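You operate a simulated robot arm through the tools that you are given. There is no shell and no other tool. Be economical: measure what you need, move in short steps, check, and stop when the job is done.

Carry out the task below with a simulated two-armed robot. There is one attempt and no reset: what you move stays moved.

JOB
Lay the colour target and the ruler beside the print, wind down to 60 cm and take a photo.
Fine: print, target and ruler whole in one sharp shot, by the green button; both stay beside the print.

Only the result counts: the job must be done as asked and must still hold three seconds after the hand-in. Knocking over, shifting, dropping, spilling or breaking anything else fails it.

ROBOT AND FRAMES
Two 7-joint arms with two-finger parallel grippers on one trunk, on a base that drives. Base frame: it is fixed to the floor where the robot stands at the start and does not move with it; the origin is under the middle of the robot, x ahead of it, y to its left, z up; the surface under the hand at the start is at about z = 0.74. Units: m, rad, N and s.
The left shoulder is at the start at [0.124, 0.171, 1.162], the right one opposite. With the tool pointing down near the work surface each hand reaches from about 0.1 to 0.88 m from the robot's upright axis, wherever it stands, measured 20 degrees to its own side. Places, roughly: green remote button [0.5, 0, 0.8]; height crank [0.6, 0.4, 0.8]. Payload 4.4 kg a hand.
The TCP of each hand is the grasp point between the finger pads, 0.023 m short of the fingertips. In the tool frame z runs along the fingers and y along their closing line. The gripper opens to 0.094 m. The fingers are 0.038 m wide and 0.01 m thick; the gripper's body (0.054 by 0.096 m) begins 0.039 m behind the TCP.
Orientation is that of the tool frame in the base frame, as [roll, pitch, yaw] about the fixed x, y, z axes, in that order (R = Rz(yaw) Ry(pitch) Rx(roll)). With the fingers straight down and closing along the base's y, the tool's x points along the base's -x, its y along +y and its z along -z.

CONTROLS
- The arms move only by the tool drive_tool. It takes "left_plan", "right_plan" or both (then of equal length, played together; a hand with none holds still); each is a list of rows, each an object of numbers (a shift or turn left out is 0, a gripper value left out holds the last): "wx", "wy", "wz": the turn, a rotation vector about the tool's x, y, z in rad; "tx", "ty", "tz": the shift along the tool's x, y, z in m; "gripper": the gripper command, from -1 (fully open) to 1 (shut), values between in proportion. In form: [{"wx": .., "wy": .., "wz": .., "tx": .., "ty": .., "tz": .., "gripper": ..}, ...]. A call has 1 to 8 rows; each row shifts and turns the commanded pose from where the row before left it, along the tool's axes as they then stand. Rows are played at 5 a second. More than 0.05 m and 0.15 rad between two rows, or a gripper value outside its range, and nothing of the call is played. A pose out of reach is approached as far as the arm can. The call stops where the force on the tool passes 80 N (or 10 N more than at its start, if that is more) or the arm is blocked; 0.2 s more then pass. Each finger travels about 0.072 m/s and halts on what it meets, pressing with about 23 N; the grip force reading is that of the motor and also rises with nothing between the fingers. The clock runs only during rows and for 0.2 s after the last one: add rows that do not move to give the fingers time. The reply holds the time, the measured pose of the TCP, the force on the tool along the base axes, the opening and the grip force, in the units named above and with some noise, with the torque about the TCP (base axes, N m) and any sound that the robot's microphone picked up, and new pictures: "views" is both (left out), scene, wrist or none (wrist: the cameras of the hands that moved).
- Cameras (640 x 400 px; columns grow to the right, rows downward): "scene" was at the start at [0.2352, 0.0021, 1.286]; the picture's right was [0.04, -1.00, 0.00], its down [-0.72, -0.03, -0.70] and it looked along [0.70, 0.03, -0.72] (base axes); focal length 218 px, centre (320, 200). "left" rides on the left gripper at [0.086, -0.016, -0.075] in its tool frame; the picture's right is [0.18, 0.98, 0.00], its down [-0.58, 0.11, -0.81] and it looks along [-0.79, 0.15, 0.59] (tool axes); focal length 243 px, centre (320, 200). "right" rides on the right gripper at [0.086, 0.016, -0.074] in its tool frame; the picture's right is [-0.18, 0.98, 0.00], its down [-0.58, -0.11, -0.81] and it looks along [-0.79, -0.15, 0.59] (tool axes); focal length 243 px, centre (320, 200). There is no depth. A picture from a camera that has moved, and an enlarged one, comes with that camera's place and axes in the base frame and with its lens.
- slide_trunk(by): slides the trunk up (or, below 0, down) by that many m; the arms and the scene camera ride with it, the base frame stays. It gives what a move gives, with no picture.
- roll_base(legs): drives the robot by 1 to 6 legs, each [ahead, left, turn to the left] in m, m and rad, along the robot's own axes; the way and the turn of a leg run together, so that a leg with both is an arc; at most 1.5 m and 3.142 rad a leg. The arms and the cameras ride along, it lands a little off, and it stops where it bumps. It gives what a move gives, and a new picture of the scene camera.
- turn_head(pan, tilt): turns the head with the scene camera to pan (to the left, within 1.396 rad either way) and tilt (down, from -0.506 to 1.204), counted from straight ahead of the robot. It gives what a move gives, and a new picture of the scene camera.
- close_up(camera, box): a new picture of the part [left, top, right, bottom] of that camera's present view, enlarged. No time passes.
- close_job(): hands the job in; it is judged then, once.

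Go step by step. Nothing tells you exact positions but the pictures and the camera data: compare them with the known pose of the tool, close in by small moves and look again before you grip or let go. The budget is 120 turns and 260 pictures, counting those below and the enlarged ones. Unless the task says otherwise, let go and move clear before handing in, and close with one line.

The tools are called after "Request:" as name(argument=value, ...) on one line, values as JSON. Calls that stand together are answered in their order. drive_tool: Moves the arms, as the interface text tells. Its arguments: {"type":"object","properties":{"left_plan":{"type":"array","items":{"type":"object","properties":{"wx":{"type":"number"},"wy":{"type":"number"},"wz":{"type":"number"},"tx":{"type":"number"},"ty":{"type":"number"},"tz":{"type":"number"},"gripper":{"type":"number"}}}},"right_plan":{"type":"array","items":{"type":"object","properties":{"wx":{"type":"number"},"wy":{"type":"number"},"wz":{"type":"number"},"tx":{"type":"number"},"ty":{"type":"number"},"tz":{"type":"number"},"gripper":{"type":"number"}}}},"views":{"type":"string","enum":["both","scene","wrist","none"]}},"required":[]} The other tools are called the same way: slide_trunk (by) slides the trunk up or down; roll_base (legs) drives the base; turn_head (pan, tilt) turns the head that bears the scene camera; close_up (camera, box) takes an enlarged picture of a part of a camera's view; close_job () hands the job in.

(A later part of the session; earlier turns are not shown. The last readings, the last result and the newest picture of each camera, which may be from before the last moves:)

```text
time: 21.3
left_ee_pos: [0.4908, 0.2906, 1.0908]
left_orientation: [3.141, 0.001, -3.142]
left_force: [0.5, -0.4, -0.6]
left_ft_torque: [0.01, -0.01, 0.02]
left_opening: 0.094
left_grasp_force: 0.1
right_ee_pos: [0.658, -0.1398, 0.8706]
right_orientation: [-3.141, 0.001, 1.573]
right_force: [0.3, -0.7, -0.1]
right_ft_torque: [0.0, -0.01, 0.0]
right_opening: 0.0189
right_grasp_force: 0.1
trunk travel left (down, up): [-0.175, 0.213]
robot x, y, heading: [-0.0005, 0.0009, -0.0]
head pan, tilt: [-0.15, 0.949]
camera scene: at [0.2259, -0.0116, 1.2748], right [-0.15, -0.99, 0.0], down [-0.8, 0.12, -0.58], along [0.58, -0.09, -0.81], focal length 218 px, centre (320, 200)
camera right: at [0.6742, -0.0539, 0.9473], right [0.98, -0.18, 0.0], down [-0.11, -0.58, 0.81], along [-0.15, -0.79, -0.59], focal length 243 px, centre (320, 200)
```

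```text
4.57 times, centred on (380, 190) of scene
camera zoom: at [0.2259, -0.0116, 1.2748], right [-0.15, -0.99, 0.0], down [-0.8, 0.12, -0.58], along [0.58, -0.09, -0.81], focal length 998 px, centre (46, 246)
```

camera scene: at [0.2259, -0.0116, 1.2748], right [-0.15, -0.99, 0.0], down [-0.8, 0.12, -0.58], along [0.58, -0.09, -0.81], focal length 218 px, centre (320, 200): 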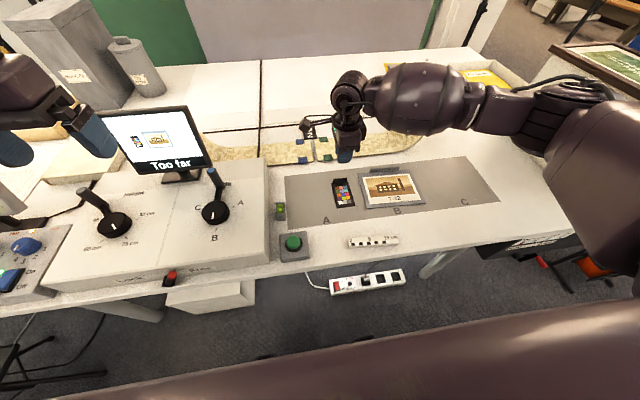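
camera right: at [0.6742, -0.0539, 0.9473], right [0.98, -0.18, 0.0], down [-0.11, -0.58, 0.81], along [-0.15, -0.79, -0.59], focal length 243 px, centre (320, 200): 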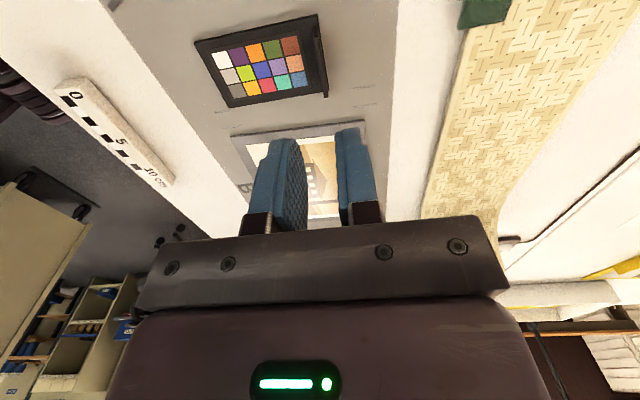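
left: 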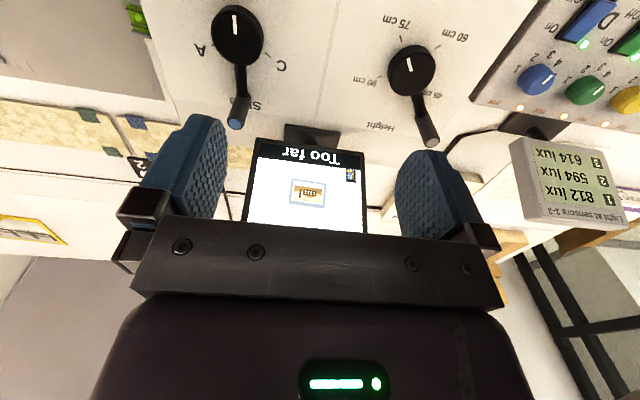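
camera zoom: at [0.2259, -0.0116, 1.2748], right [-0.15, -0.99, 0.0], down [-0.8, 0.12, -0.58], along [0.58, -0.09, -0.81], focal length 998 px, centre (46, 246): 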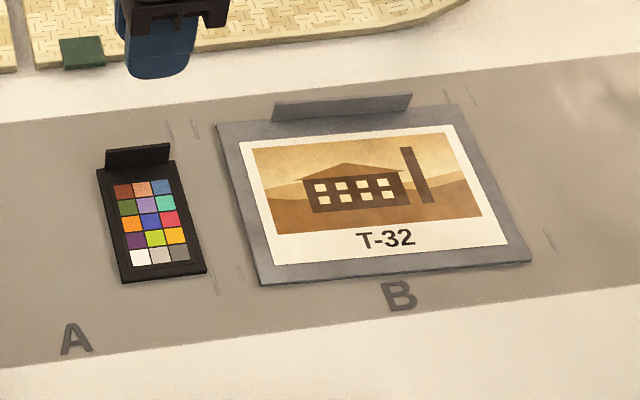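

The target is in place. The ruler is centred near (0.452, -0.188), about 20 mm wide and rotated about 0.11 rad. I'll bring the hand over it.

Request:
drive_tool(right_plan=[{"ty": -0.045, "tx": -0.012, "gripper": -0.06}, {"ty": -0.045, "tx": -0.012}, {"ty": -0.045, "tx": -0.012}, {"ty": -0.045, "tx": -0.012}, {"ty": -0.026, "wz": 0.11}, {"tz": 0.04}, {}])

Request:
close_up(camera="right", box=[180, 0, 480, 200])

Request:
close_up(camera="scene", box=[310, 190, 450, 270])

```text
time: 22.9
left_ee_pos: [0.4905, 0.291, 1.0915]
left_orientation: [-3.141, -0.001, 3.142]
left_force: [0.7, 0.3, 0.1]
left_ft_torque: [-0.01, -0.01, -0.02]
left_opening: 0.0941
left_grasp_force: 0.0
right_ee_pos: [0.4512, -0.1882, 0.8288]
right_orientation: [3.141, 0.0, 1.46]
right_force: [0.0, 0.2, -0.2]
right_ft_torque: [0.01, 0.01, -0.04]
right_opening: 0.0499
right_grasp_force: 0.2
trunk travel left (down, up): [-0.175, 0.213]
robot x, y, heading: [0.0007, 0.0023, 0.002]
head pan, tilt: [-0.15, 0.949]
camera scene: at [0.2261, -0.0116, 1.2747], right [-0.15, -0.99, 0.0], down [-0.8, 0.12, -0.58], along [0.58, -0.09, -0.81], focal length 218 px, centre (320, 200)
camera right: at [0.4778, -0.1046, 0.9051], right [0.96, -0.29, 0.0], down [-0.17, -0.57, 0.81], along [-0.23, -0.77, -0.59], focal length 243 px, centre (320, 200)
```

scene: 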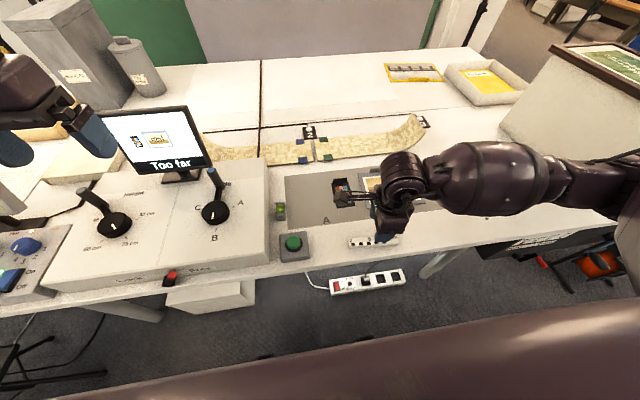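
right: 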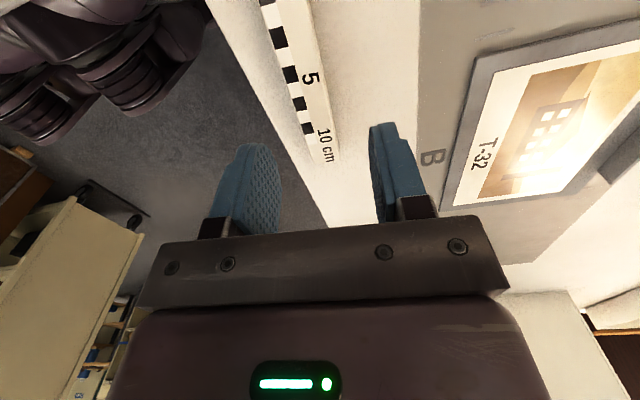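

```text
2.00 times, centred on (330, 100) of right
camera zoom: at [0.4778, -0.1046, 0.9051], right [0.96, -0.29, 0.0], down [-0.17, -0.57, 0.81], along [-0.23, -0.77, -0.59], focal length 485 px, centre (300, 400)
```

zoom: 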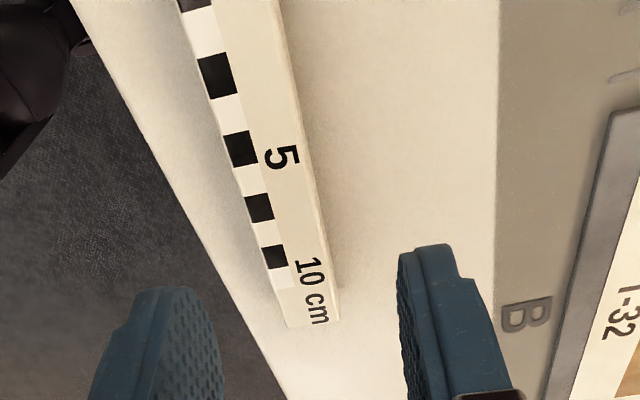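

```text
4.57 times, centred on (380, 230) of scene
camera zoom: at [0.2261, -0.0116, 1.2747], right [-0.15, -0.99, 0.0], down [-0.8, 0.12, -0.58], along [0.58, -0.09, -0.81], focal length 998 px, centre (46, 63)
```

zoom: 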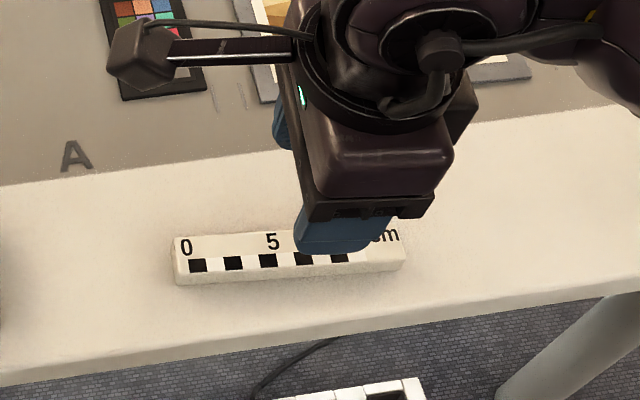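

Request:
drive_tool(right_plan=[{"ty": -0.003, "tz": 0.03}, {"tz": 0.025}, {"tz": 0.008}, {}])

Request:
close_up(camera="right", box=[180, 0, 480, 200])

```text
time: 23.9
left_ee_pos: [0.4912, 0.2902, 1.0898]
left_orientation: [-3.141, 0.0, -3.141]
left_force: [-0.4, 0.2, -0.8]
left_ft_torque: [0.02, 0.01, -0.01]
left_opening: 0.0937
left_grasp_force: 0.1
right_ee_pos: [0.4503, -0.1882, 0.7673]
right_orientation: [3.141, 0.001, 1.46]
right_force: [0.3, 0.4, -0.4]
right_ft_torque: [0.02, 0.0, -0.02]
right_opening: 0.0497
right_grasp_force: 0.0
trunk travel left (down, up): [-0.175, 0.213]
robot x, y, heading: [0.0004, 0.0013, -0.003]
head pan, tilt: [-0.15, 0.949]
camera scene: at [0.2265, -0.0116, 1.2746], right [-0.15, -0.99, 0.0], down [-0.8, 0.12, -0.58], along [0.58, -0.09, -0.81], focal length 218 px, centre (320, 200)
camera right: at [0.4758, -0.1044, 0.8423], right [0.96, -0.29, 0.0], down [-0.17, -0.57, 0.81], along [-0.23, -0.77, -0.59], focal length 243 px, centre (320, 200)
```

scene: 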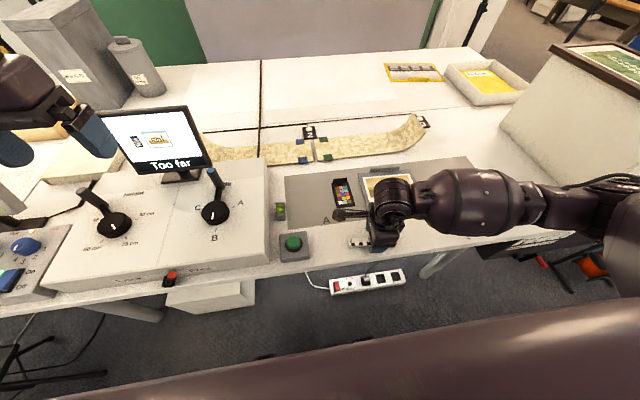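
right: 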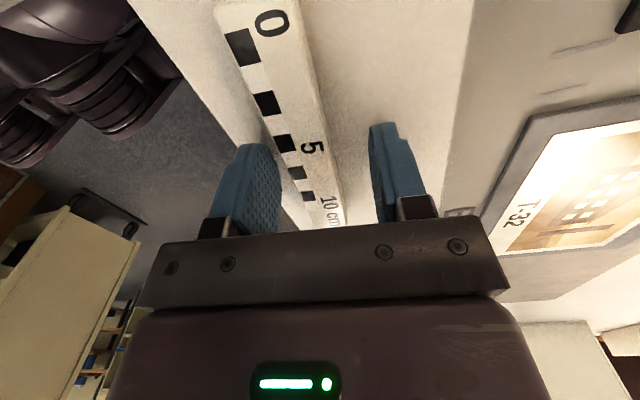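

```text
2.00 times, centred on (330, 100) of right
camera zoom: at [0.4758, -0.1044, 0.8423], right [0.96, -0.29, 0.0], down [-0.17, -0.57, 0.81], along [-0.23, -0.77, -0.59], focal length 485 px, centre (300, 400)
```

zoom: 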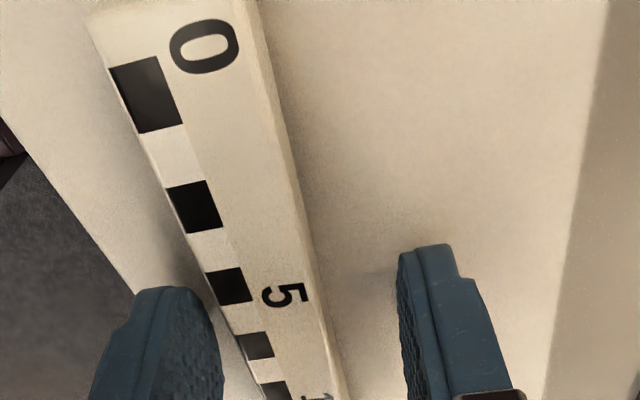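

Request:
drive_tool(right_plan=[{"ty": -0.005, "tz": 0.001}, {}, {"gripper": 1}, {"gripper": 1}, {"gripper": 1}, {}, {"tz": -0.02}, {"tz": -0.02}])

Request:
close_up(camera="right", box=[180, 0, 480, 200])

```text
time: 25.7
left_ee_pos: [0.492, 0.2903, 1.0911]
left_orientation: [3.141, -0.001, -3.141]
left_force: [0.3, -0.4, 0.3]
left_ft_torque: [0.03, 0.03, 0.0]
left_opening: 0.0941
left_grasp_force: 0.0
right_ee_pos: [0.4462, -0.1893, 0.8039]
right_orientation: [3.141, 0.0, 1.462]
right_force: [-0.1, -0.4, -0.4]
right_ft_torque: [-0.01, 0.02, 0.0]
right_opening: 0.0229
right_grasp_force: 22.8
trunk travel left (down, up): [-0.175, 0.213]
robot x, y, heading: [0.0026, -0.0011, 0.001]
head pan, tilt: [-0.15, 0.949]
camera scene: at [0.2264, -0.0117, 1.2746], right [-0.15, -0.99, 0.0], down [-0.8, 0.12, -0.58], along [0.58, -0.09, -0.81], focal length 218 px, centre (320, 200)
camera right: at [0.4719, -0.1048, 0.8804], right [0.96, -0.29, 0.0], down [-0.17, -0.57, 0.81], along [-0.23, -0.77, -0.59], focal length 243 px, centre (320, 200)
```

scene: 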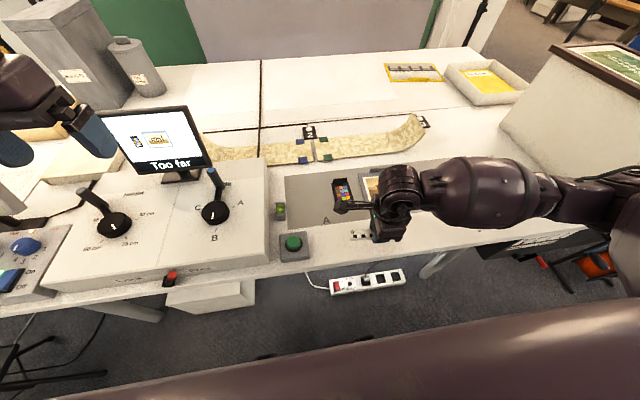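
right: 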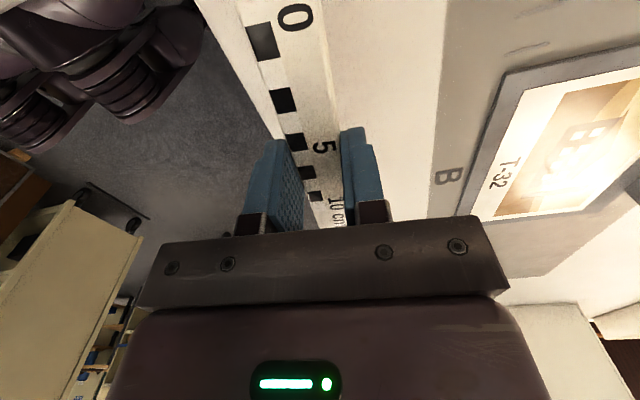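

```text
2.00 times, centred on (330, 100) of right
camera zoom: at [0.4719, -0.1048, 0.8804], right [0.96, -0.29, 0.0], down [-0.17, -0.57, 0.81], along [-0.23, -0.77, -0.59], focal length 485 px, centre (300, 400)
```

zoom: 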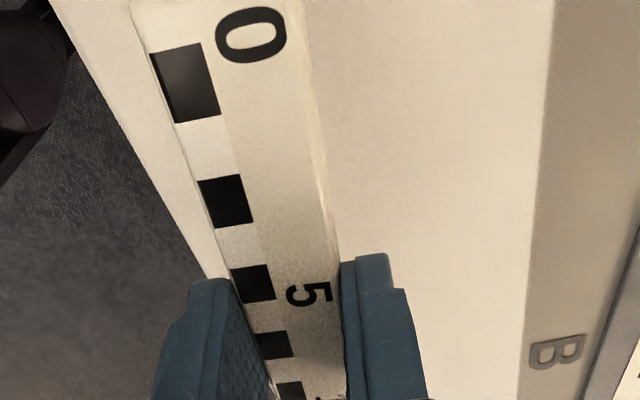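

The ruler is held. I'll square it up and carry it to just in front of the print, centre near (0.512, -0.285).

Request:
drive_tool(right_plan=[{"wz": -0.11}, {"tx": -0.032, "ty": 0.022}, {"tx": -0.032, "ty": 0.022}, {"tx": -0.032, "ty": 0.022}, {"tz": 0.02}, {}])

Request:
close_up(camera="scene", box=[310, 150, 450, 250])

```text
time: 27.1
left_ee_pos: [0.4899, 0.2904, 1.0908]
left_orientation: [-3.141, -0.001, -3.141]
left_force: [-1.1, 0.5, 0.3]
left_ft_torque: [0.01, 0.01, -0.01]
left_opening: 0.0941
left_grasp_force: 0.1
right_ee_pos: [0.5101, -0.2846, 0.781]
right_orientation: [3.141, 0.0, 1.571]
right_force: [0.0, -0.4, -0.1]
right_ft_torque: [-0.02, -0.01, 0.01]
right_opening: 0.0231
right_grasp_force: 23.1
trunk travel left (down, up): [-0.175, 0.213]
robot x, y, heading: [0.0005, 0.0019, 0.004]
head pan, tilt: [-0.15, 0.949]
camera scene: at [0.2263, -0.0117, 1.2746], right [-0.15, -0.99, 0.0], down [-0.8, 0.12, -0.58], along [0.58, -0.09, -0.81], focal length 218 px, centre (320, 200)
camera right: at [0.5272, -0.1994, 0.8569], right [0.98, -0.18, 0.0], down [-0.11, -0.58, 0.81], along [-0.15, -0.79, -0.59], focal length 243 px, centre (320, 200)
```

scene: 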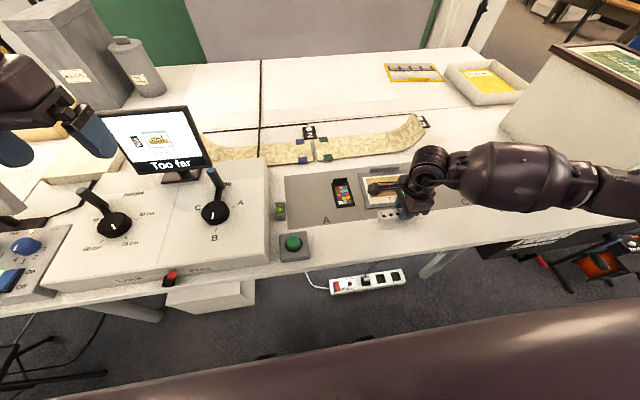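
right: 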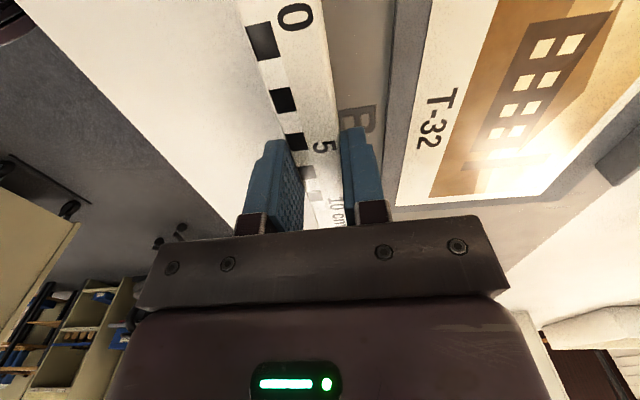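

```text
4.00 times, centred on (380, 200) of scene
camera zoom: at [0.2263, -0.0117, 1.2746], right [-0.15, -0.99, 0.0], down [-0.8, 0.12, -0.58], along [0.58, -0.09, -0.81], focal length 874 px, centre (80, 200)
```

zoom: 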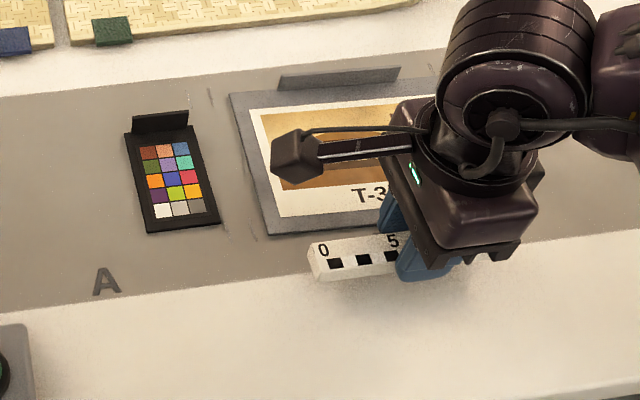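

Request:
drive_tool(right_plan=[{"tz": 0.01}, {"tz": 0.005}, {"tz": 0.001}, {"gripper": 0.2}, {"gripper": 0.2}, {"tz": -0.03}, {"tz": -0.04}])

Request:
close_up(camera="right", box=[180, 0, 640, 240])

```text
time: 28.7
left_ee_pos: [0.4903, 0.2905, 1.0898]
left_orientation: [3.141, 0.002, -3.141]
left_force: [-0.2, 0.7, -0.5]
left_ft_torque: [0.0, 0.0, -0.02]
left_opening: 0.0939
left_grasp_force: 0.0
right_ee_pos: [0.5127, -0.2811, 0.8356]
right_orientation: [3.141, -0.001, 1.571]
right_force: [-0.1, 0.2, 0.1]
right_ft_torque: [0.01, 0.01, -0.01]
right_opening: 0.0376
right_grasp_force: 0.1
trunk travel left (down, up): [-0.175, 0.213]
robot x, y, heading: [0.0045, -0.0012, 0.003]
head pan, tilt: [-0.15, 0.949]
camera scene: at [0.2261, -0.0115, 1.2747], right [-0.15, -0.99, 0.0], down [-0.8, 0.12, -0.58], along [0.58, -0.09, -0.81], focal length 218 px, centre (320, 200)
camera right: at [0.5285, -0.1953, 0.9118], right [0.98, -0.18, 0.0], down [-0.11, -0.58, 0.81], along [-0.15, -0.79, -0.59], focal length 243 px, centre (320, 200)
```

scene: 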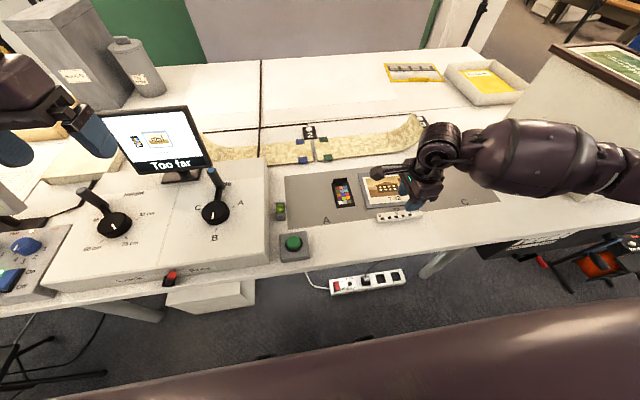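
right: 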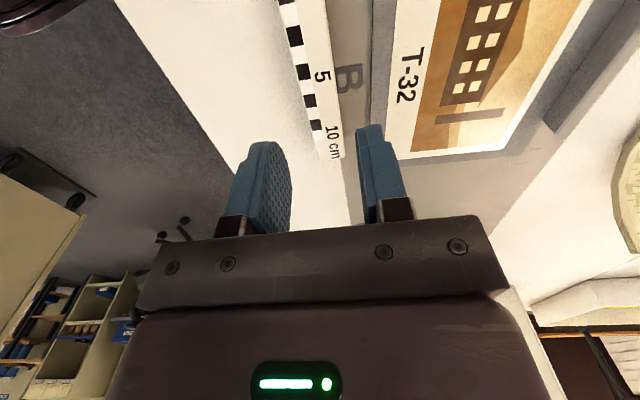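

```text
1.39 times, centred on (410, 120) of right
camera zoom: at [0.5285, -0.1953, 0.9118], right [0.98, -0.18, 0.0], down [-0.11, -0.58, 0.81], along [-0.15, -0.79, -0.59], focal length 338 px, centre (195, 311)
```

zoom: 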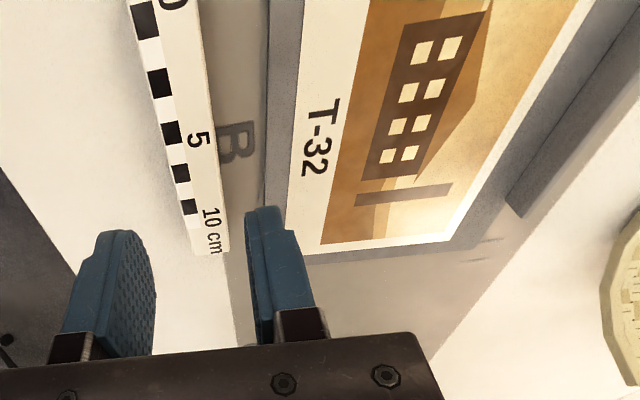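

The ruler lies parallel to the print's front edge. I'll withdraw the right hand toward the robot, out of the camera's field.

Request:
drive_tool(right_plan=[{"tz": -0.05}, {"tz": -0.04, "ty": -0.025}, {"ty": -0.05}, {"ty": -0.05}, {"ty": -0.045, "tx": -0.02}, {"tx": -0.04}, {"tx": -0.04}], views="scene")

Request:
turn_head(pan=0.35, tilt=0.85)

Request:
close_up(camera="scene", box=[180, 100, 420, 300])

```text
time: 30.3
left_ee_pos: [0.4919, 0.2908, 1.091]
left_orientation: [3.14, 0.003, 3.141]
left_force: [0.4, 0.4, -0.2]
left_ft_torque: [0.01, -0.01, -0.02]
left_opening: 0.0938
left_grasp_force: 0.1
right_ee_pos: [0.3909, -0.3989, 0.9074]
right_orientation: [3.14, 0.0, 1.572]
right_force: [0.6, 0.4, 0.2]
right_ft_torque: [0.01, 0.0, 0.01]
right_opening: 0.0377
right_grasp_force: 0.0
right hand out of reach, approached as far as the arm can: row 4, 5
trunk travel left (down, up): [-0.175, 0.213]
robot x, y, heading: [-0.0012, 0.002, -0.004]
head pan, tilt: [-0.15, 0.949]
camera scene: at [0.2257, -0.0119, 1.2748], right [-0.15, -0.99, 0.0], down [-0.8, 0.12, -0.58], along [0.58, -0.09, -0.81], focal length 218 px, centre (320, 200)
```

scene: 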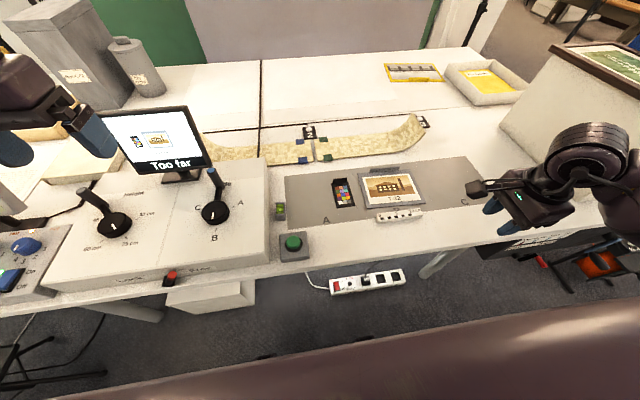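

```text
time: 31.2
left_ee_pos: [0.4904, 0.2901, 1.0901]
left_orientation: [3.14, -0.001, 3.141]
left_force: [0.3, 1.5, 0.1]
left_ft_torque: [0.01, 0.02, -0.03]
left_opening: 0.0939
left_grasp_force: 0.0
right_ee_pos: [0.391, -0.3979, 0.9066]
right_orientation: [3.141, -0.002, 1.573]
right_force: [-0.2, 0.6, 0.4]
right_ft_torque: [0.01, 0.05, 0.02]
right_opening: 0.0376
right_grasp_force: 0.0
trunk travel left (down, up): [-0.175, 0.213]
robot x, y, heading: [0.002, 0.0002, -0.001]
head pan, tilt: [0.351, 0.85]
camera scene: at [0.2281, 0.026, 1.282], right [0.34, -0.94, 0.0], down [-0.71, -0.26, -0.66], along [0.62, 0.23, -0.75], focal length 218 px, centre (320, 200)
```

scene: 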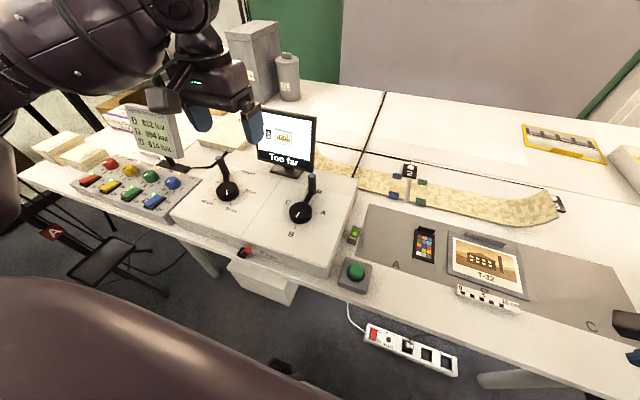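

```text
2.00 times, centred on (300, 200) of scene
camera zoom: at [0.2281, 0.026, 1.282], right [0.34, -0.94, 0.0], down [-0.71, -0.26, -0.66], along [0.62, 0.23, -0.75], focal length 437 px, centre (360, 200)
```

zoom: 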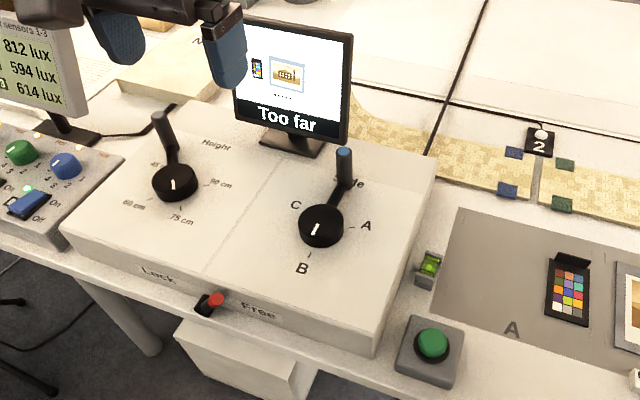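

The monitor shows print, target and ruler. By triangulation the height crank's vertical grip is near (0.612, 0.486) with its top at z about 0.88, and its hub near (0.551, 0.438). I'll move the left hand above it.

Request:
drive_tool(left_plan=[{"tx": -0.025, "ty": 0.04}, {"tx": -0.025, "ty": 0.04}, {"tx": -0.025, "ty": 0.04}, {"tx": -0.025, "ty": 0.04}, {"tx": -0.02, "ty": 0.035}, {"tz": 0.05}, {"tz": 0.05}, {}])

Request:
close_up(camera="left", box=[160, 0, 480, 240])

Request:
close_up(camera="scene", box=[120, 100, 320, 250])

```text
time: 33.0
left_ee_pos: [0.6074, 0.4853, 0.9899]
left_orientation: [3.14, 0.002, -3.14]
left_force: [1.1, 0.3, 0.1]
left_ft_torque: [0.01, 0.0, -0.01]
left_opening: 0.0942
left_grasp_force: 0.0
right_ee_pos: [0.3903, -0.3993, 0.9065]
right_orientation: [-3.141, 0.001, 1.571]
right_force: [0.2, -0.2, 0.4]
right_ft_torque: [-0.02, -0.01, -0.04]
right_opening: 0.0376
right_grasp_force: 0.0
trunk travel left (down, up): [-0.175, 0.213]
robot x, y, heading: [-0.0002, -0.001, 0.001]
head pan, tilt: [0.351, 0.85]
camera scene: at [0.2277, 0.0259, 1.2823], right [0.34, -0.94, 0.0], down [-0.71, -0.26, -0.66], along [0.62, 0.23, -0.75], focal length 218 px, centre (320, 200)
camera left: at [0.5205, 0.4705, 1.0651], right [-0.18, 0.98, 0.0], down [0.58, 0.11, 0.81], along [0.79, 0.15, -0.59], focal length 243 px, centre (320, 200)
```

scene: 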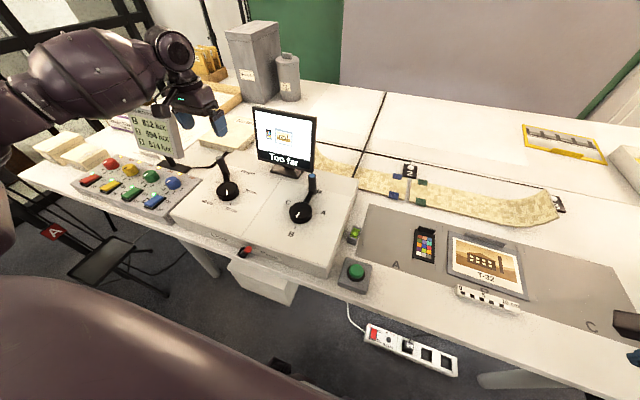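
left: 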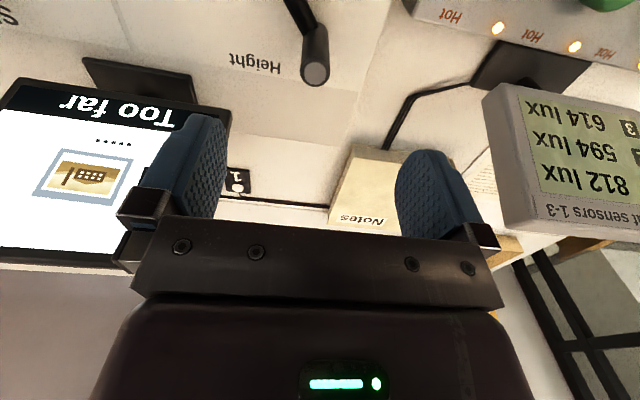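

```text
1.67 times, centred on (320, 120) of left
camera zoom: at [0.5205, 0.4705, 1.0651], right [-0.18, 0.98, 0.0], down [0.58, 0.11, 0.81], along [0.79, 0.15, -0.59], focal length 404 px, centre (320, 333)
```

zoom: 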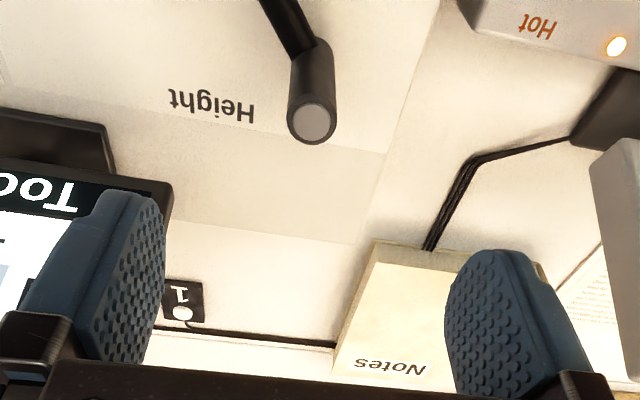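

```text
2.67 times, centred on (220, 175) of scene
camera zoom: at [0.2277, 0.0259, 1.2823], right [0.34, -0.94, 0.0], down [-0.71, -0.26, -0.66], along [0.62, 0.23, -0.75], focal length 582 px, centre (587, 267)
```

zoom: 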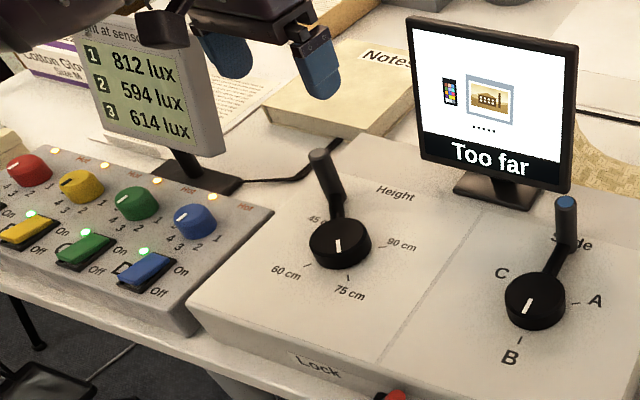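

The grip's top is confirmed at (0.6125, 0.484). I'll narrow the fingers and descend over it.

Request:
drive_tool(left_plan=[{"tx": -0.005, "gripper": -0.3}, {"gripper": -0.3, "tz": 0.04}, {"tz": 0.04}, {"tz": 0.03}, {}])

Request:
close_up(camera="left", box=[160, 0, 480, 240])

Request:
close_up(camera="scene", box=[140, 100, 320, 230])

```text
time: 34.2
left_ee_pos: [0.616, 0.4865, 0.8807]
left_orientation: [-3.141, 0.003, -3.141]
left_force: [-0.8, 0.8, -0.7]
left_ft_torque: [0.04, 0.04, -0.04]
left_opening: 0.0609
left_grasp_force: 0.1
right_ee_pos: [0.391, -0.3978, 0.9074]
right_orientation: [-3.141, 0.0, 1.572]
right_force: [-0.3, 0.2, 0.1]
right_ft_torque: [-0.02, -0.02, 0.0]
right_opening: 0.0377
right_grasp_force: 0.1
trunk travel left (down, up): [-0.175, 0.213]
robot x, y, heading: [-0.0011, 0.001, 0.004]
head pan, tilt: [0.351, 0.85]
camera scene: at [0.2277, 0.026, 1.2822], right [0.34, -0.94, 0.0], down [-0.71, -0.26, -0.66], along [0.62, 0.23, -0.75], focal length 218 px, centre (320, 200)
camera left: at [0.5282, 0.4706, 0.956], right [-0.18, 0.98, 0.0], down [0.58, 0.11, 0.81], along [0.79, 0.15, -0.59], focal length 243 px, centre (320, 200)
```

scene: 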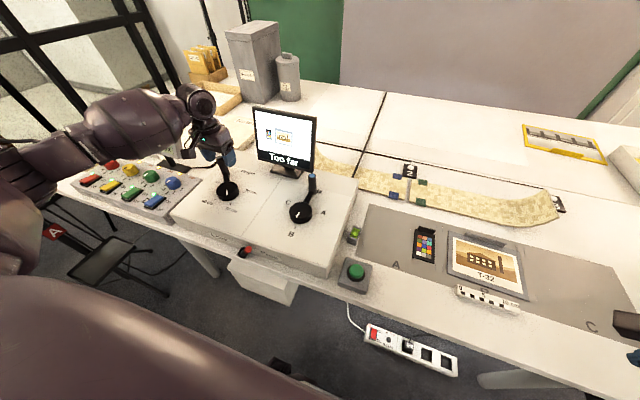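
left: 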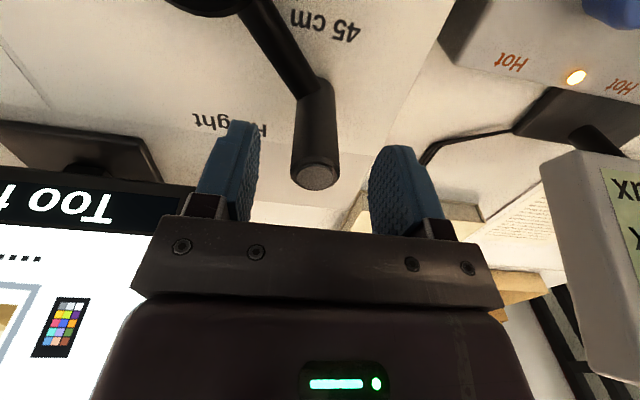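

```text
1.67 times, centred on (320, 120) of left
camera zoom: at [0.5282, 0.4706, 0.956], right [-0.18, 0.98, 0.0], down [0.58, 0.11, 0.81], along [0.79, 0.15, -0.59], focal length 404 px, centre (320, 333)
```

zoom: 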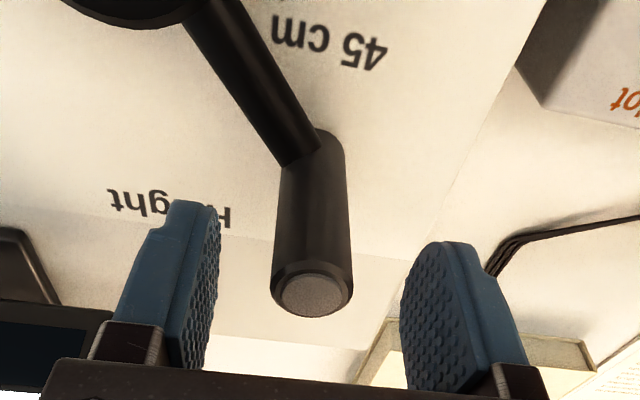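

```text
3.08 times, centred on (230, 165) of scene
camera zoom: at [0.2277, 0.026, 1.2822], right [0.34, -0.94, 0.0], down [-0.71, -0.26, -0.66], along [0.62, 0.23, -0.75], focal length 672 px, centre (597, 308)
```

zoom: 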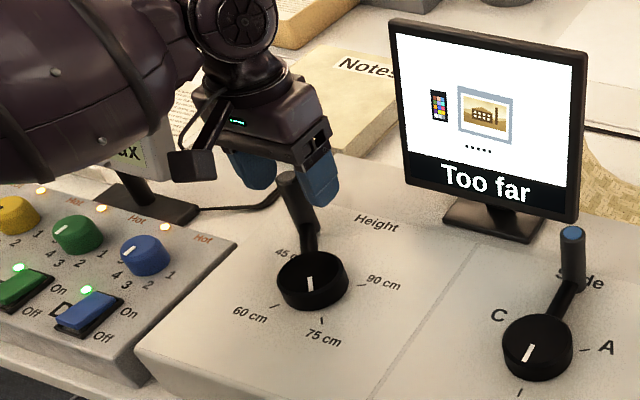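

Request:
drive_tool(left_plan=[{"tx": 0.003, "ty": -0.002, "tz": 0.008}, {"tz": 0.007}, {"gripper": 1}, {"gripper": 1}, {"gripper": 1}, {}])

Request:
close_up(camera="left", box=[160, 0, 480, 240])

```text
time: 35.6
left_ee_pos: [0.6132, 0.483, 0.8647]
left_orientation: [3.141, 0.001, -3.14]
left_force: [-3.3, -5.3, -2.7]
left_ft_torque: [0.0, -0.86, -0.03]
left_opening: 0.0227
left_grasp_force: 44.6
right_ee_pos: [0.3893, -0.3986, 0.9066]
right_orientation: [-3.14, 0.002, 1.572]
right_force: [-0.3, -0.5, -0.4]
right_ft_torque: [0.01, -0.01, 0.0]
right_opening: 0.0375
right_grasp_force: 0.0
trunk travel left (down, up): [-0.175, 0.213]
robot x, y, heading: [0.0014, 0.0016, 0.003]
head pan, tilt: [0.351, 0.85]
camera scene: at [0.228, 0.0257, 1.282], right [0.34, -0.94, 0.0], down [-0.71, -0.26, -0.66], along [0.62, 0.23, -0.75], focal length 218 px, centre (320, 200)
camera left: at [0.5254, 0.4674, 0.9397], right [-0.18, 0.98, 0.0], down [0.58, 0.11, 0.81], along [0.79, 0.15, -0.59], focal length 243 px, centre (320, 200)
```

scene: 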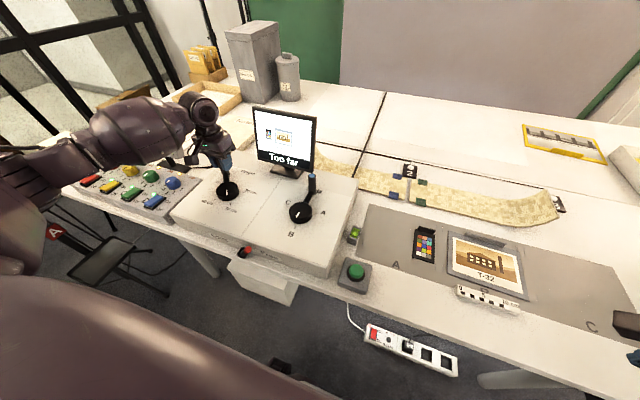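
left: 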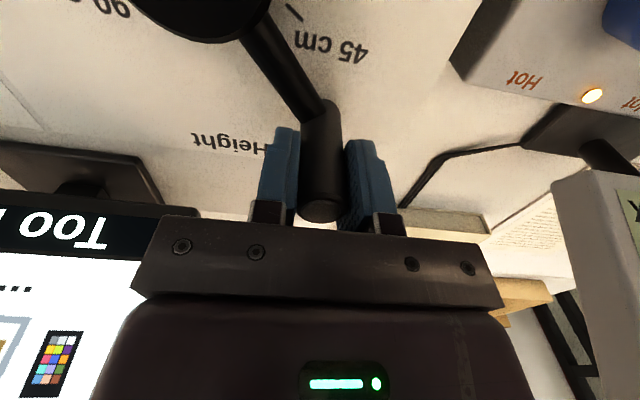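

```text
1.67 times, centred on (320, 120) of left
camera zoom: at [0.5254, 0.4674, 0.9397], right [-0.18, 0.98, 0.0], down [0.58, 0.11, 0.81], along [0.79, 0.15, -0.59], focal length 404 px, centre (320, 333)
```

zoom: 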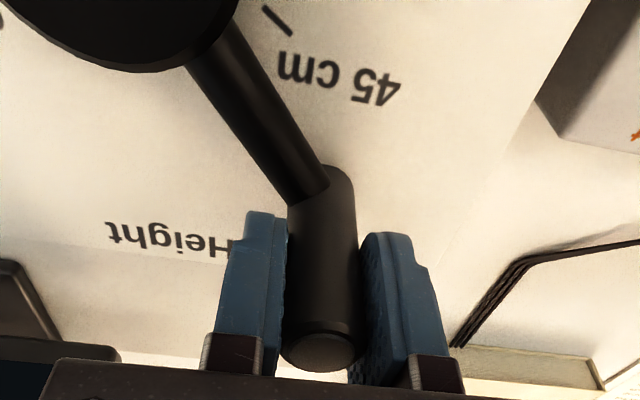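

I have the grip, at (0.613, 0.483). I'll start turning clockwise in small arc steps, rotating the hand with the crank and watching the force.

Request:
drive_tool(left_plan=[{"tx": -0.0054, "ty": -0.0069, "wz": 0.1}, {"tx": -0.0054, "ty": -0.0069, "wz": 0.1}, {"tx": -0.0054, "ty": -0.0069, "wz": 0.1}])

Request:
close_up(camera="scene", box=[140, 100, 320, 230])

```text
time: 36.4
left_ee_pos: [0.6254, 0.4604, 0.866]
left_orientation: [-3.141, 0.0, 2.839]
left_force: [-17.9, -1.0, 0.8]
left_ft_torque: [0.53, 0.41, -0.24]
left_opening: 0.0226
left_grasp_force: 44.8
right_ee_pos: [0.3896, -0.3985, 0.9088]
right_orientation: [3.139, 0.001, 1.57]
right_force: [-0.6, 0.7, 0.2]
right_ft_torque: [-0.03, -0.01, 0.03]
right_opening: 0.0375
right_grasp_force: 0.0
trunk travel left (down, up): [-0.175, 0.213]
robot x, y, heading: [0.0022, -0.0025, -0.003]
head pan, tilt: [0.351, 0.85]
camera scene: at [0.2263, 0.0258, 1.2824], right [0.34, -0.94, 0.0], down [-0.7, -0.26, -0.66], along [0.62, 0.23, -0.75], focal length 218 px, centre (320, 200)
camera left: at [0.5383, 0.4719, 0.9399], right [0.12, 0.99, 0.0], down [0.59, -0.07, 0.81], along [0.8, -0.09, -0.59], focal length 243 px, centre (320, 200)
```

scene: 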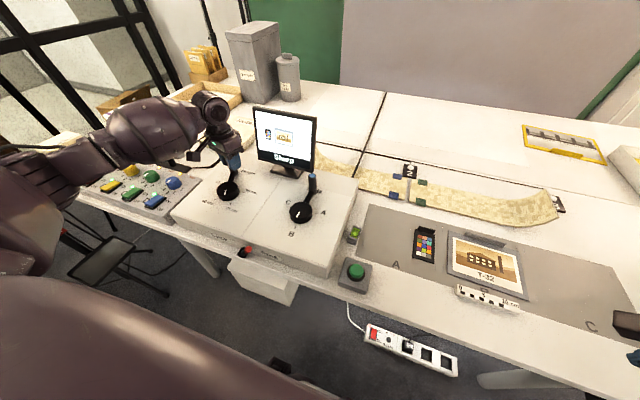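
left: 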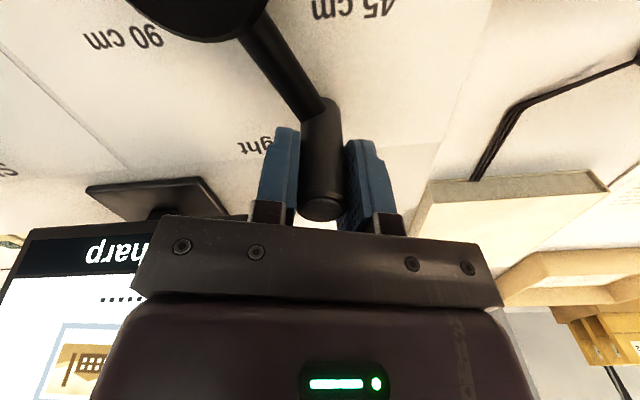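

```text
3.08 times, centred on (230, 165) of scene
camera zoom: at [0.2263, 0.0258, 1.2824], right [0.34, -0.94, 0.0], down [-0.7, -0.26, -0.66], along [0.62, 0.23, -0.75], focal length 672 px, centre (597, 308)
```

zoom: 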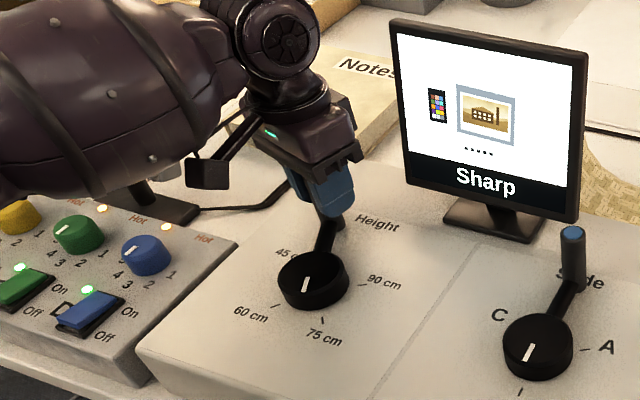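

Turning works. The crank centre fits (0.545, 0.431) with radius about 0.086, and the mark is now between 75 and 60. The monitor already reads "Sharp", but the job calls for 60 cm, so I'll continue.

Request:
drive_tool(left_plan=[{"tx": -0.0046, "ty": -0.0074, "wz": 0.1}, {"tx": -0.0046, "ty": -0.0074, "wz": 0.1}, {"tx": -0.0046, "ty": -0.0074, "wz": 0.1}, {"tx": -0.0046, "ty": -0.0074, "wz": 0.1}])

Request:
close_up(camera="scene", box=[140, 100, 320, 230])

```text
time: 37.4
left_ee_pos: [0.6336, 0.4269, 0.8655]
left_orientation: [3.14, 0.004, 2.44]
left_force: [3.6, 7.2, -6.3]
left_ft_torque: [0.56, 0.64, -0.21]
left_opening: 0.0225
left_grasp_force: 44.7
right_ee_pos: [0.3908, -0.3979, 0.9069]
right_orientation: [-3.14, 0.001, 1.571]
right_force: [-0.5, 0.4, 0.1]
right_ft_torque: [-0.03, 0.01, 0.01]
right_opening: 0.0377
right_grasp_force: 0.1
trunk travel left (down, up): [-0.175, 0.213]
robot x, y, heading: [0.0042, -0.0031, -0.005]
head pan, tilt: [0.351, 0.85]
camera scene: at [0.2292, 0.0269, 1.2818], right [0.34, -0.94, 0.0], down [-0.71, -0.26, -0.66], along [0.62, 0.23, -0.75], focal length 218 px, centre (320, 200)
camera left: at [0.5556, 0.4716, 0.9397], right [0.49, 0.87, 0.0], down [0.51, -0.29, 0.81], along [0.7, -0.4, -0.59], focal length 243 px, centre (320, 200)
```

scene: 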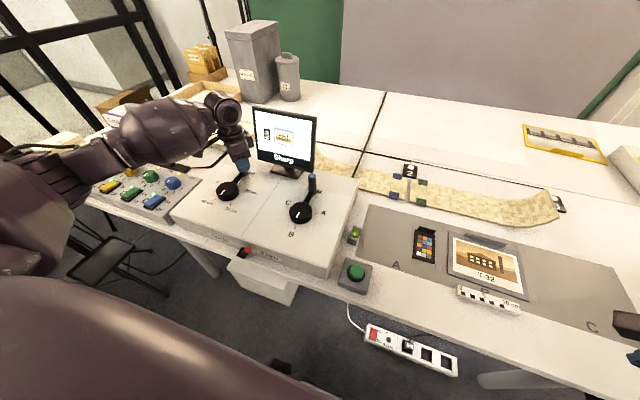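
left: 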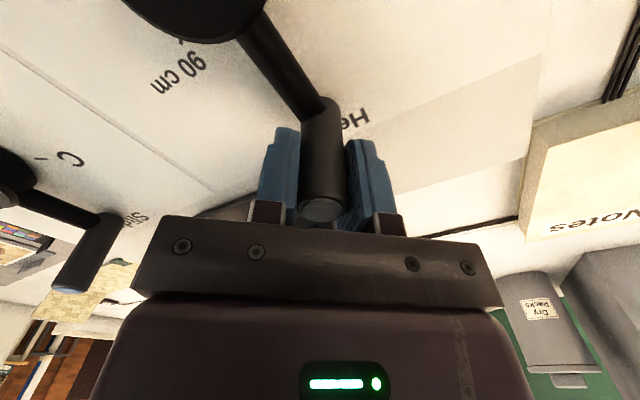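

```text
3.08 times, centred on (230, 165) of scene
camera zoom: at [0.2292, 0.0269, 1.2818], right [0.34, -0.94, 0.0], down [-0.71, -0.26, -0.66], along [0.62, 0.23, -0.75], focal length 672 px, centre (597, 308)
```

zoom: 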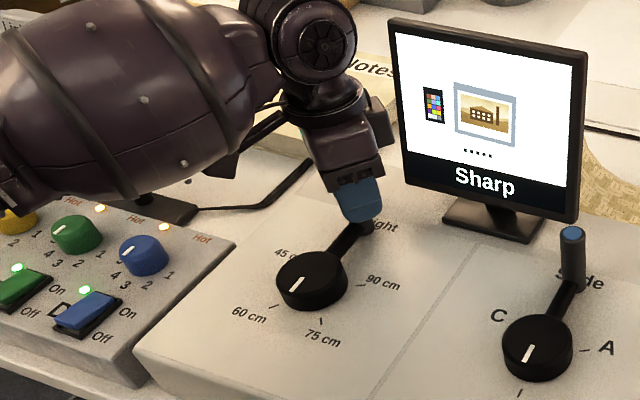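

The mark moves toward 60 and the grip is at 0° on its circle. The monitor's lower left corner is close to the hand's path, so I'll stop co-rotating and lean the wrist back from the monitor before going on.

Request:
drive_tool(left_plan=[{"wy": -0.12}, {"wy": -0.12}, {"tx": -0.0048, "ty": -0.0071, "tz": 0.0012}, {"tx": -0.0048, "ty": -0.0071, "tz": 0.0012}])

Request:
close_up(camera="scene", box=[160, 80, 340, 220])

```text
time: 38.4
left_ee_pos: [0.6319, 0.4079, 0.8669]
left_orientation: [-3.141, 0.243, 2.44]
left_force: [15.3, 2.5, 1.3]
left_ft_torque: [-0.32, -0.68, -0.14]
left_opening: 0.0227
left_grasp_force: 45.4
right_ee_pos: [0.3915, -0.3989, 0.9061]
right_orientation: [-3.14, -0.001, 1.57]
right_force: [0.0, -0.3, -0.2]
right_ft_torque: [-0.02, 0.0, -0.02]
right_opening: 0.0376
right_grasp_force: 0.0
trunk travel left (down, up): [-0.175, 0.213]
robot x, y, heading: [0.0019, -0.0008, 0.001]
head pan, tilt: [0.351, 0.85]
camera scene: at [0.2292, 0.0261, 1.2819], right [0.34, -0.94, 0.0], down [-0.71, -0.26, -0.66], along [0.62, 0.23, -0.75], focal length 218 px, centre (320, 200)
camera left: at [0.5417, 0.462, 0.9177], right [0.5, 0.87, -0.04], down [0.35, -0.16, 0.92], along [0.79, -0.48, -0.38], focal length 243 px, centre (320, 200)
```

scene: 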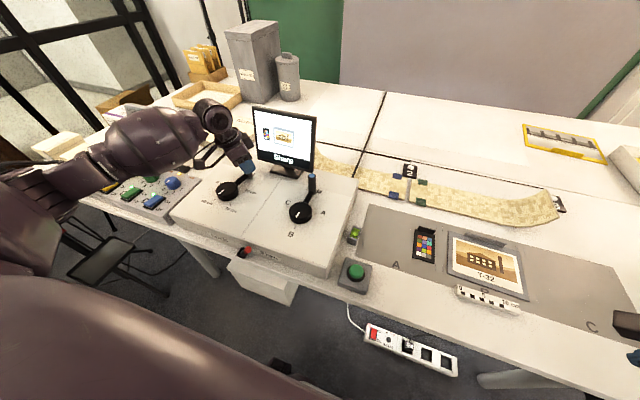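
left: 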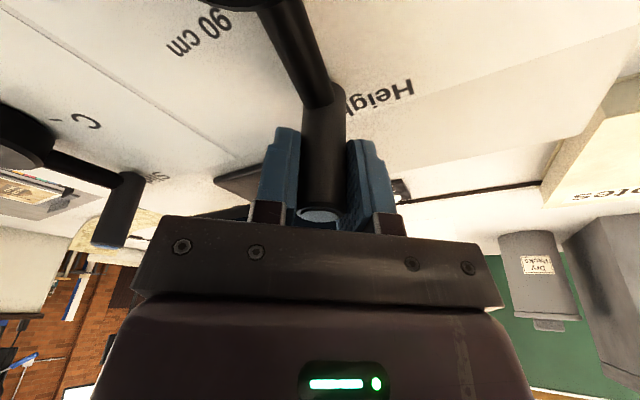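

```text
2.86 times, centred on (250, 150) of scene
camera zoom: at [0.2292, 0.0261, 1.2819], right [0.34, -0.94, 0.0], down [-0.71, -0.26, -0.66], along [0.62, 0.23, -0.75], focal length 624 px, centre (520, 343)
```

zoom: 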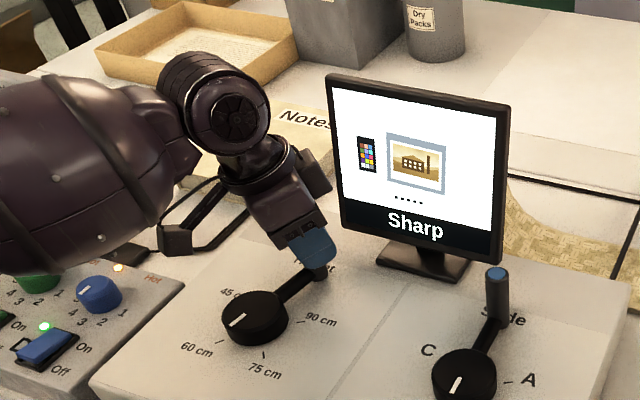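

Request:
drive_tool(left_plan=[{"tx": -0.0037, "ty": -0.0056, "tz": 0.0009}, {"tx": -0.0037, "ty": -0.0056, "tz": 0.0009}, {"tx": -0.0016, "ty": -0.0065, "tz": 0.0004}, {"tx": -0.0016, "ty": -0.0065, "tz": 0.0004}], views="scene")

Request:
close_up(camera="scene", box=[180, 150, 280, 220])

Request:
close_up(camera="scene", box=[200, 80, 330, 190])

```text
time: 39.4
left_ee_pos: [0.6231, 0.3831, 0.8664]
left_orientation: [3.142, 0.24, 2.442]
left_force: [7.1, 4.5, 6.2]
left_ft_torque: [0.07, -0.18, -0.3]
left_opening: 0.0228
left_grasp_force: 45.3
right_ee_pos: [0.3902, -0.3983, 0.908]
right_orientation: [3.141, 0.0, 1.57]
right_force: [-0.6, -0.3, -0.1]
right_ft_torque: [0.01, 0.02, -0.01]
right_opening: 0.0377
right_grasp_force: 0.0
trunk travel left (down, up): [-0.175, 0.213]
robot x, y, heading: [0.0005, -0.0023, -0.003]
head pan, tilt: [0.351, 0.85]
camera scene: at [0.228, 0.0261, 1.2821], right [0.34, -0.94, 0.0], down [-0.71, -0.26, -0.66], along [0.62, 0.23, -0.75], focal length 218 px, centre (320, 200)
```

scene: 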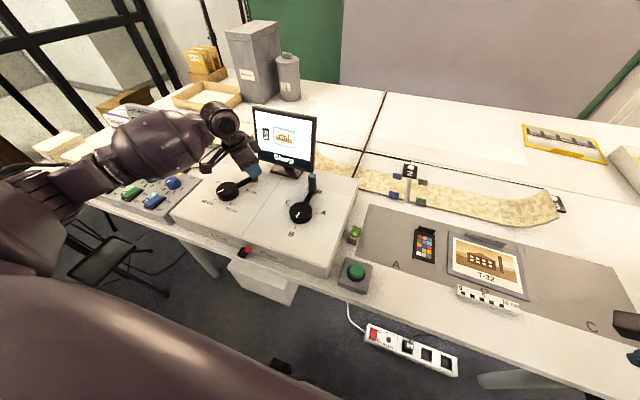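

```text
5.71 times, centred on (230, 185) of scene
camera zoom: at [0.228, 0.0261, 1.2821], right [0.34, -0.94, 0.0], down [-0.71, -0.26, -0.66], along [0.62, 0.23, -0.75], focal length 1248 px, centre (834, 286)
```

zoom: 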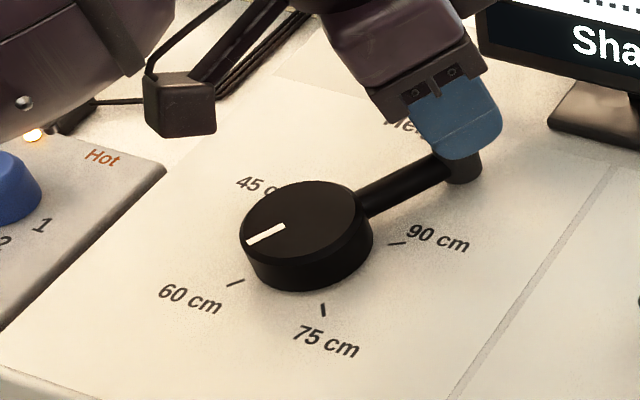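

```text
3.64 times, centred on (265, 135) of scene
camera zoom: at [0.228, 0.0261, 1.2821], right [0.34, -0.94, 0.0], down [-0.71, -0.26, -0.66], along [0.62, 0.23, -0.75], focal length 794 px, centre (520, 436)
```

zoom: 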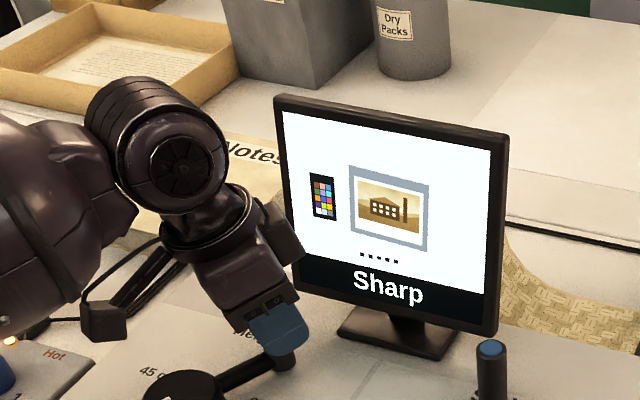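

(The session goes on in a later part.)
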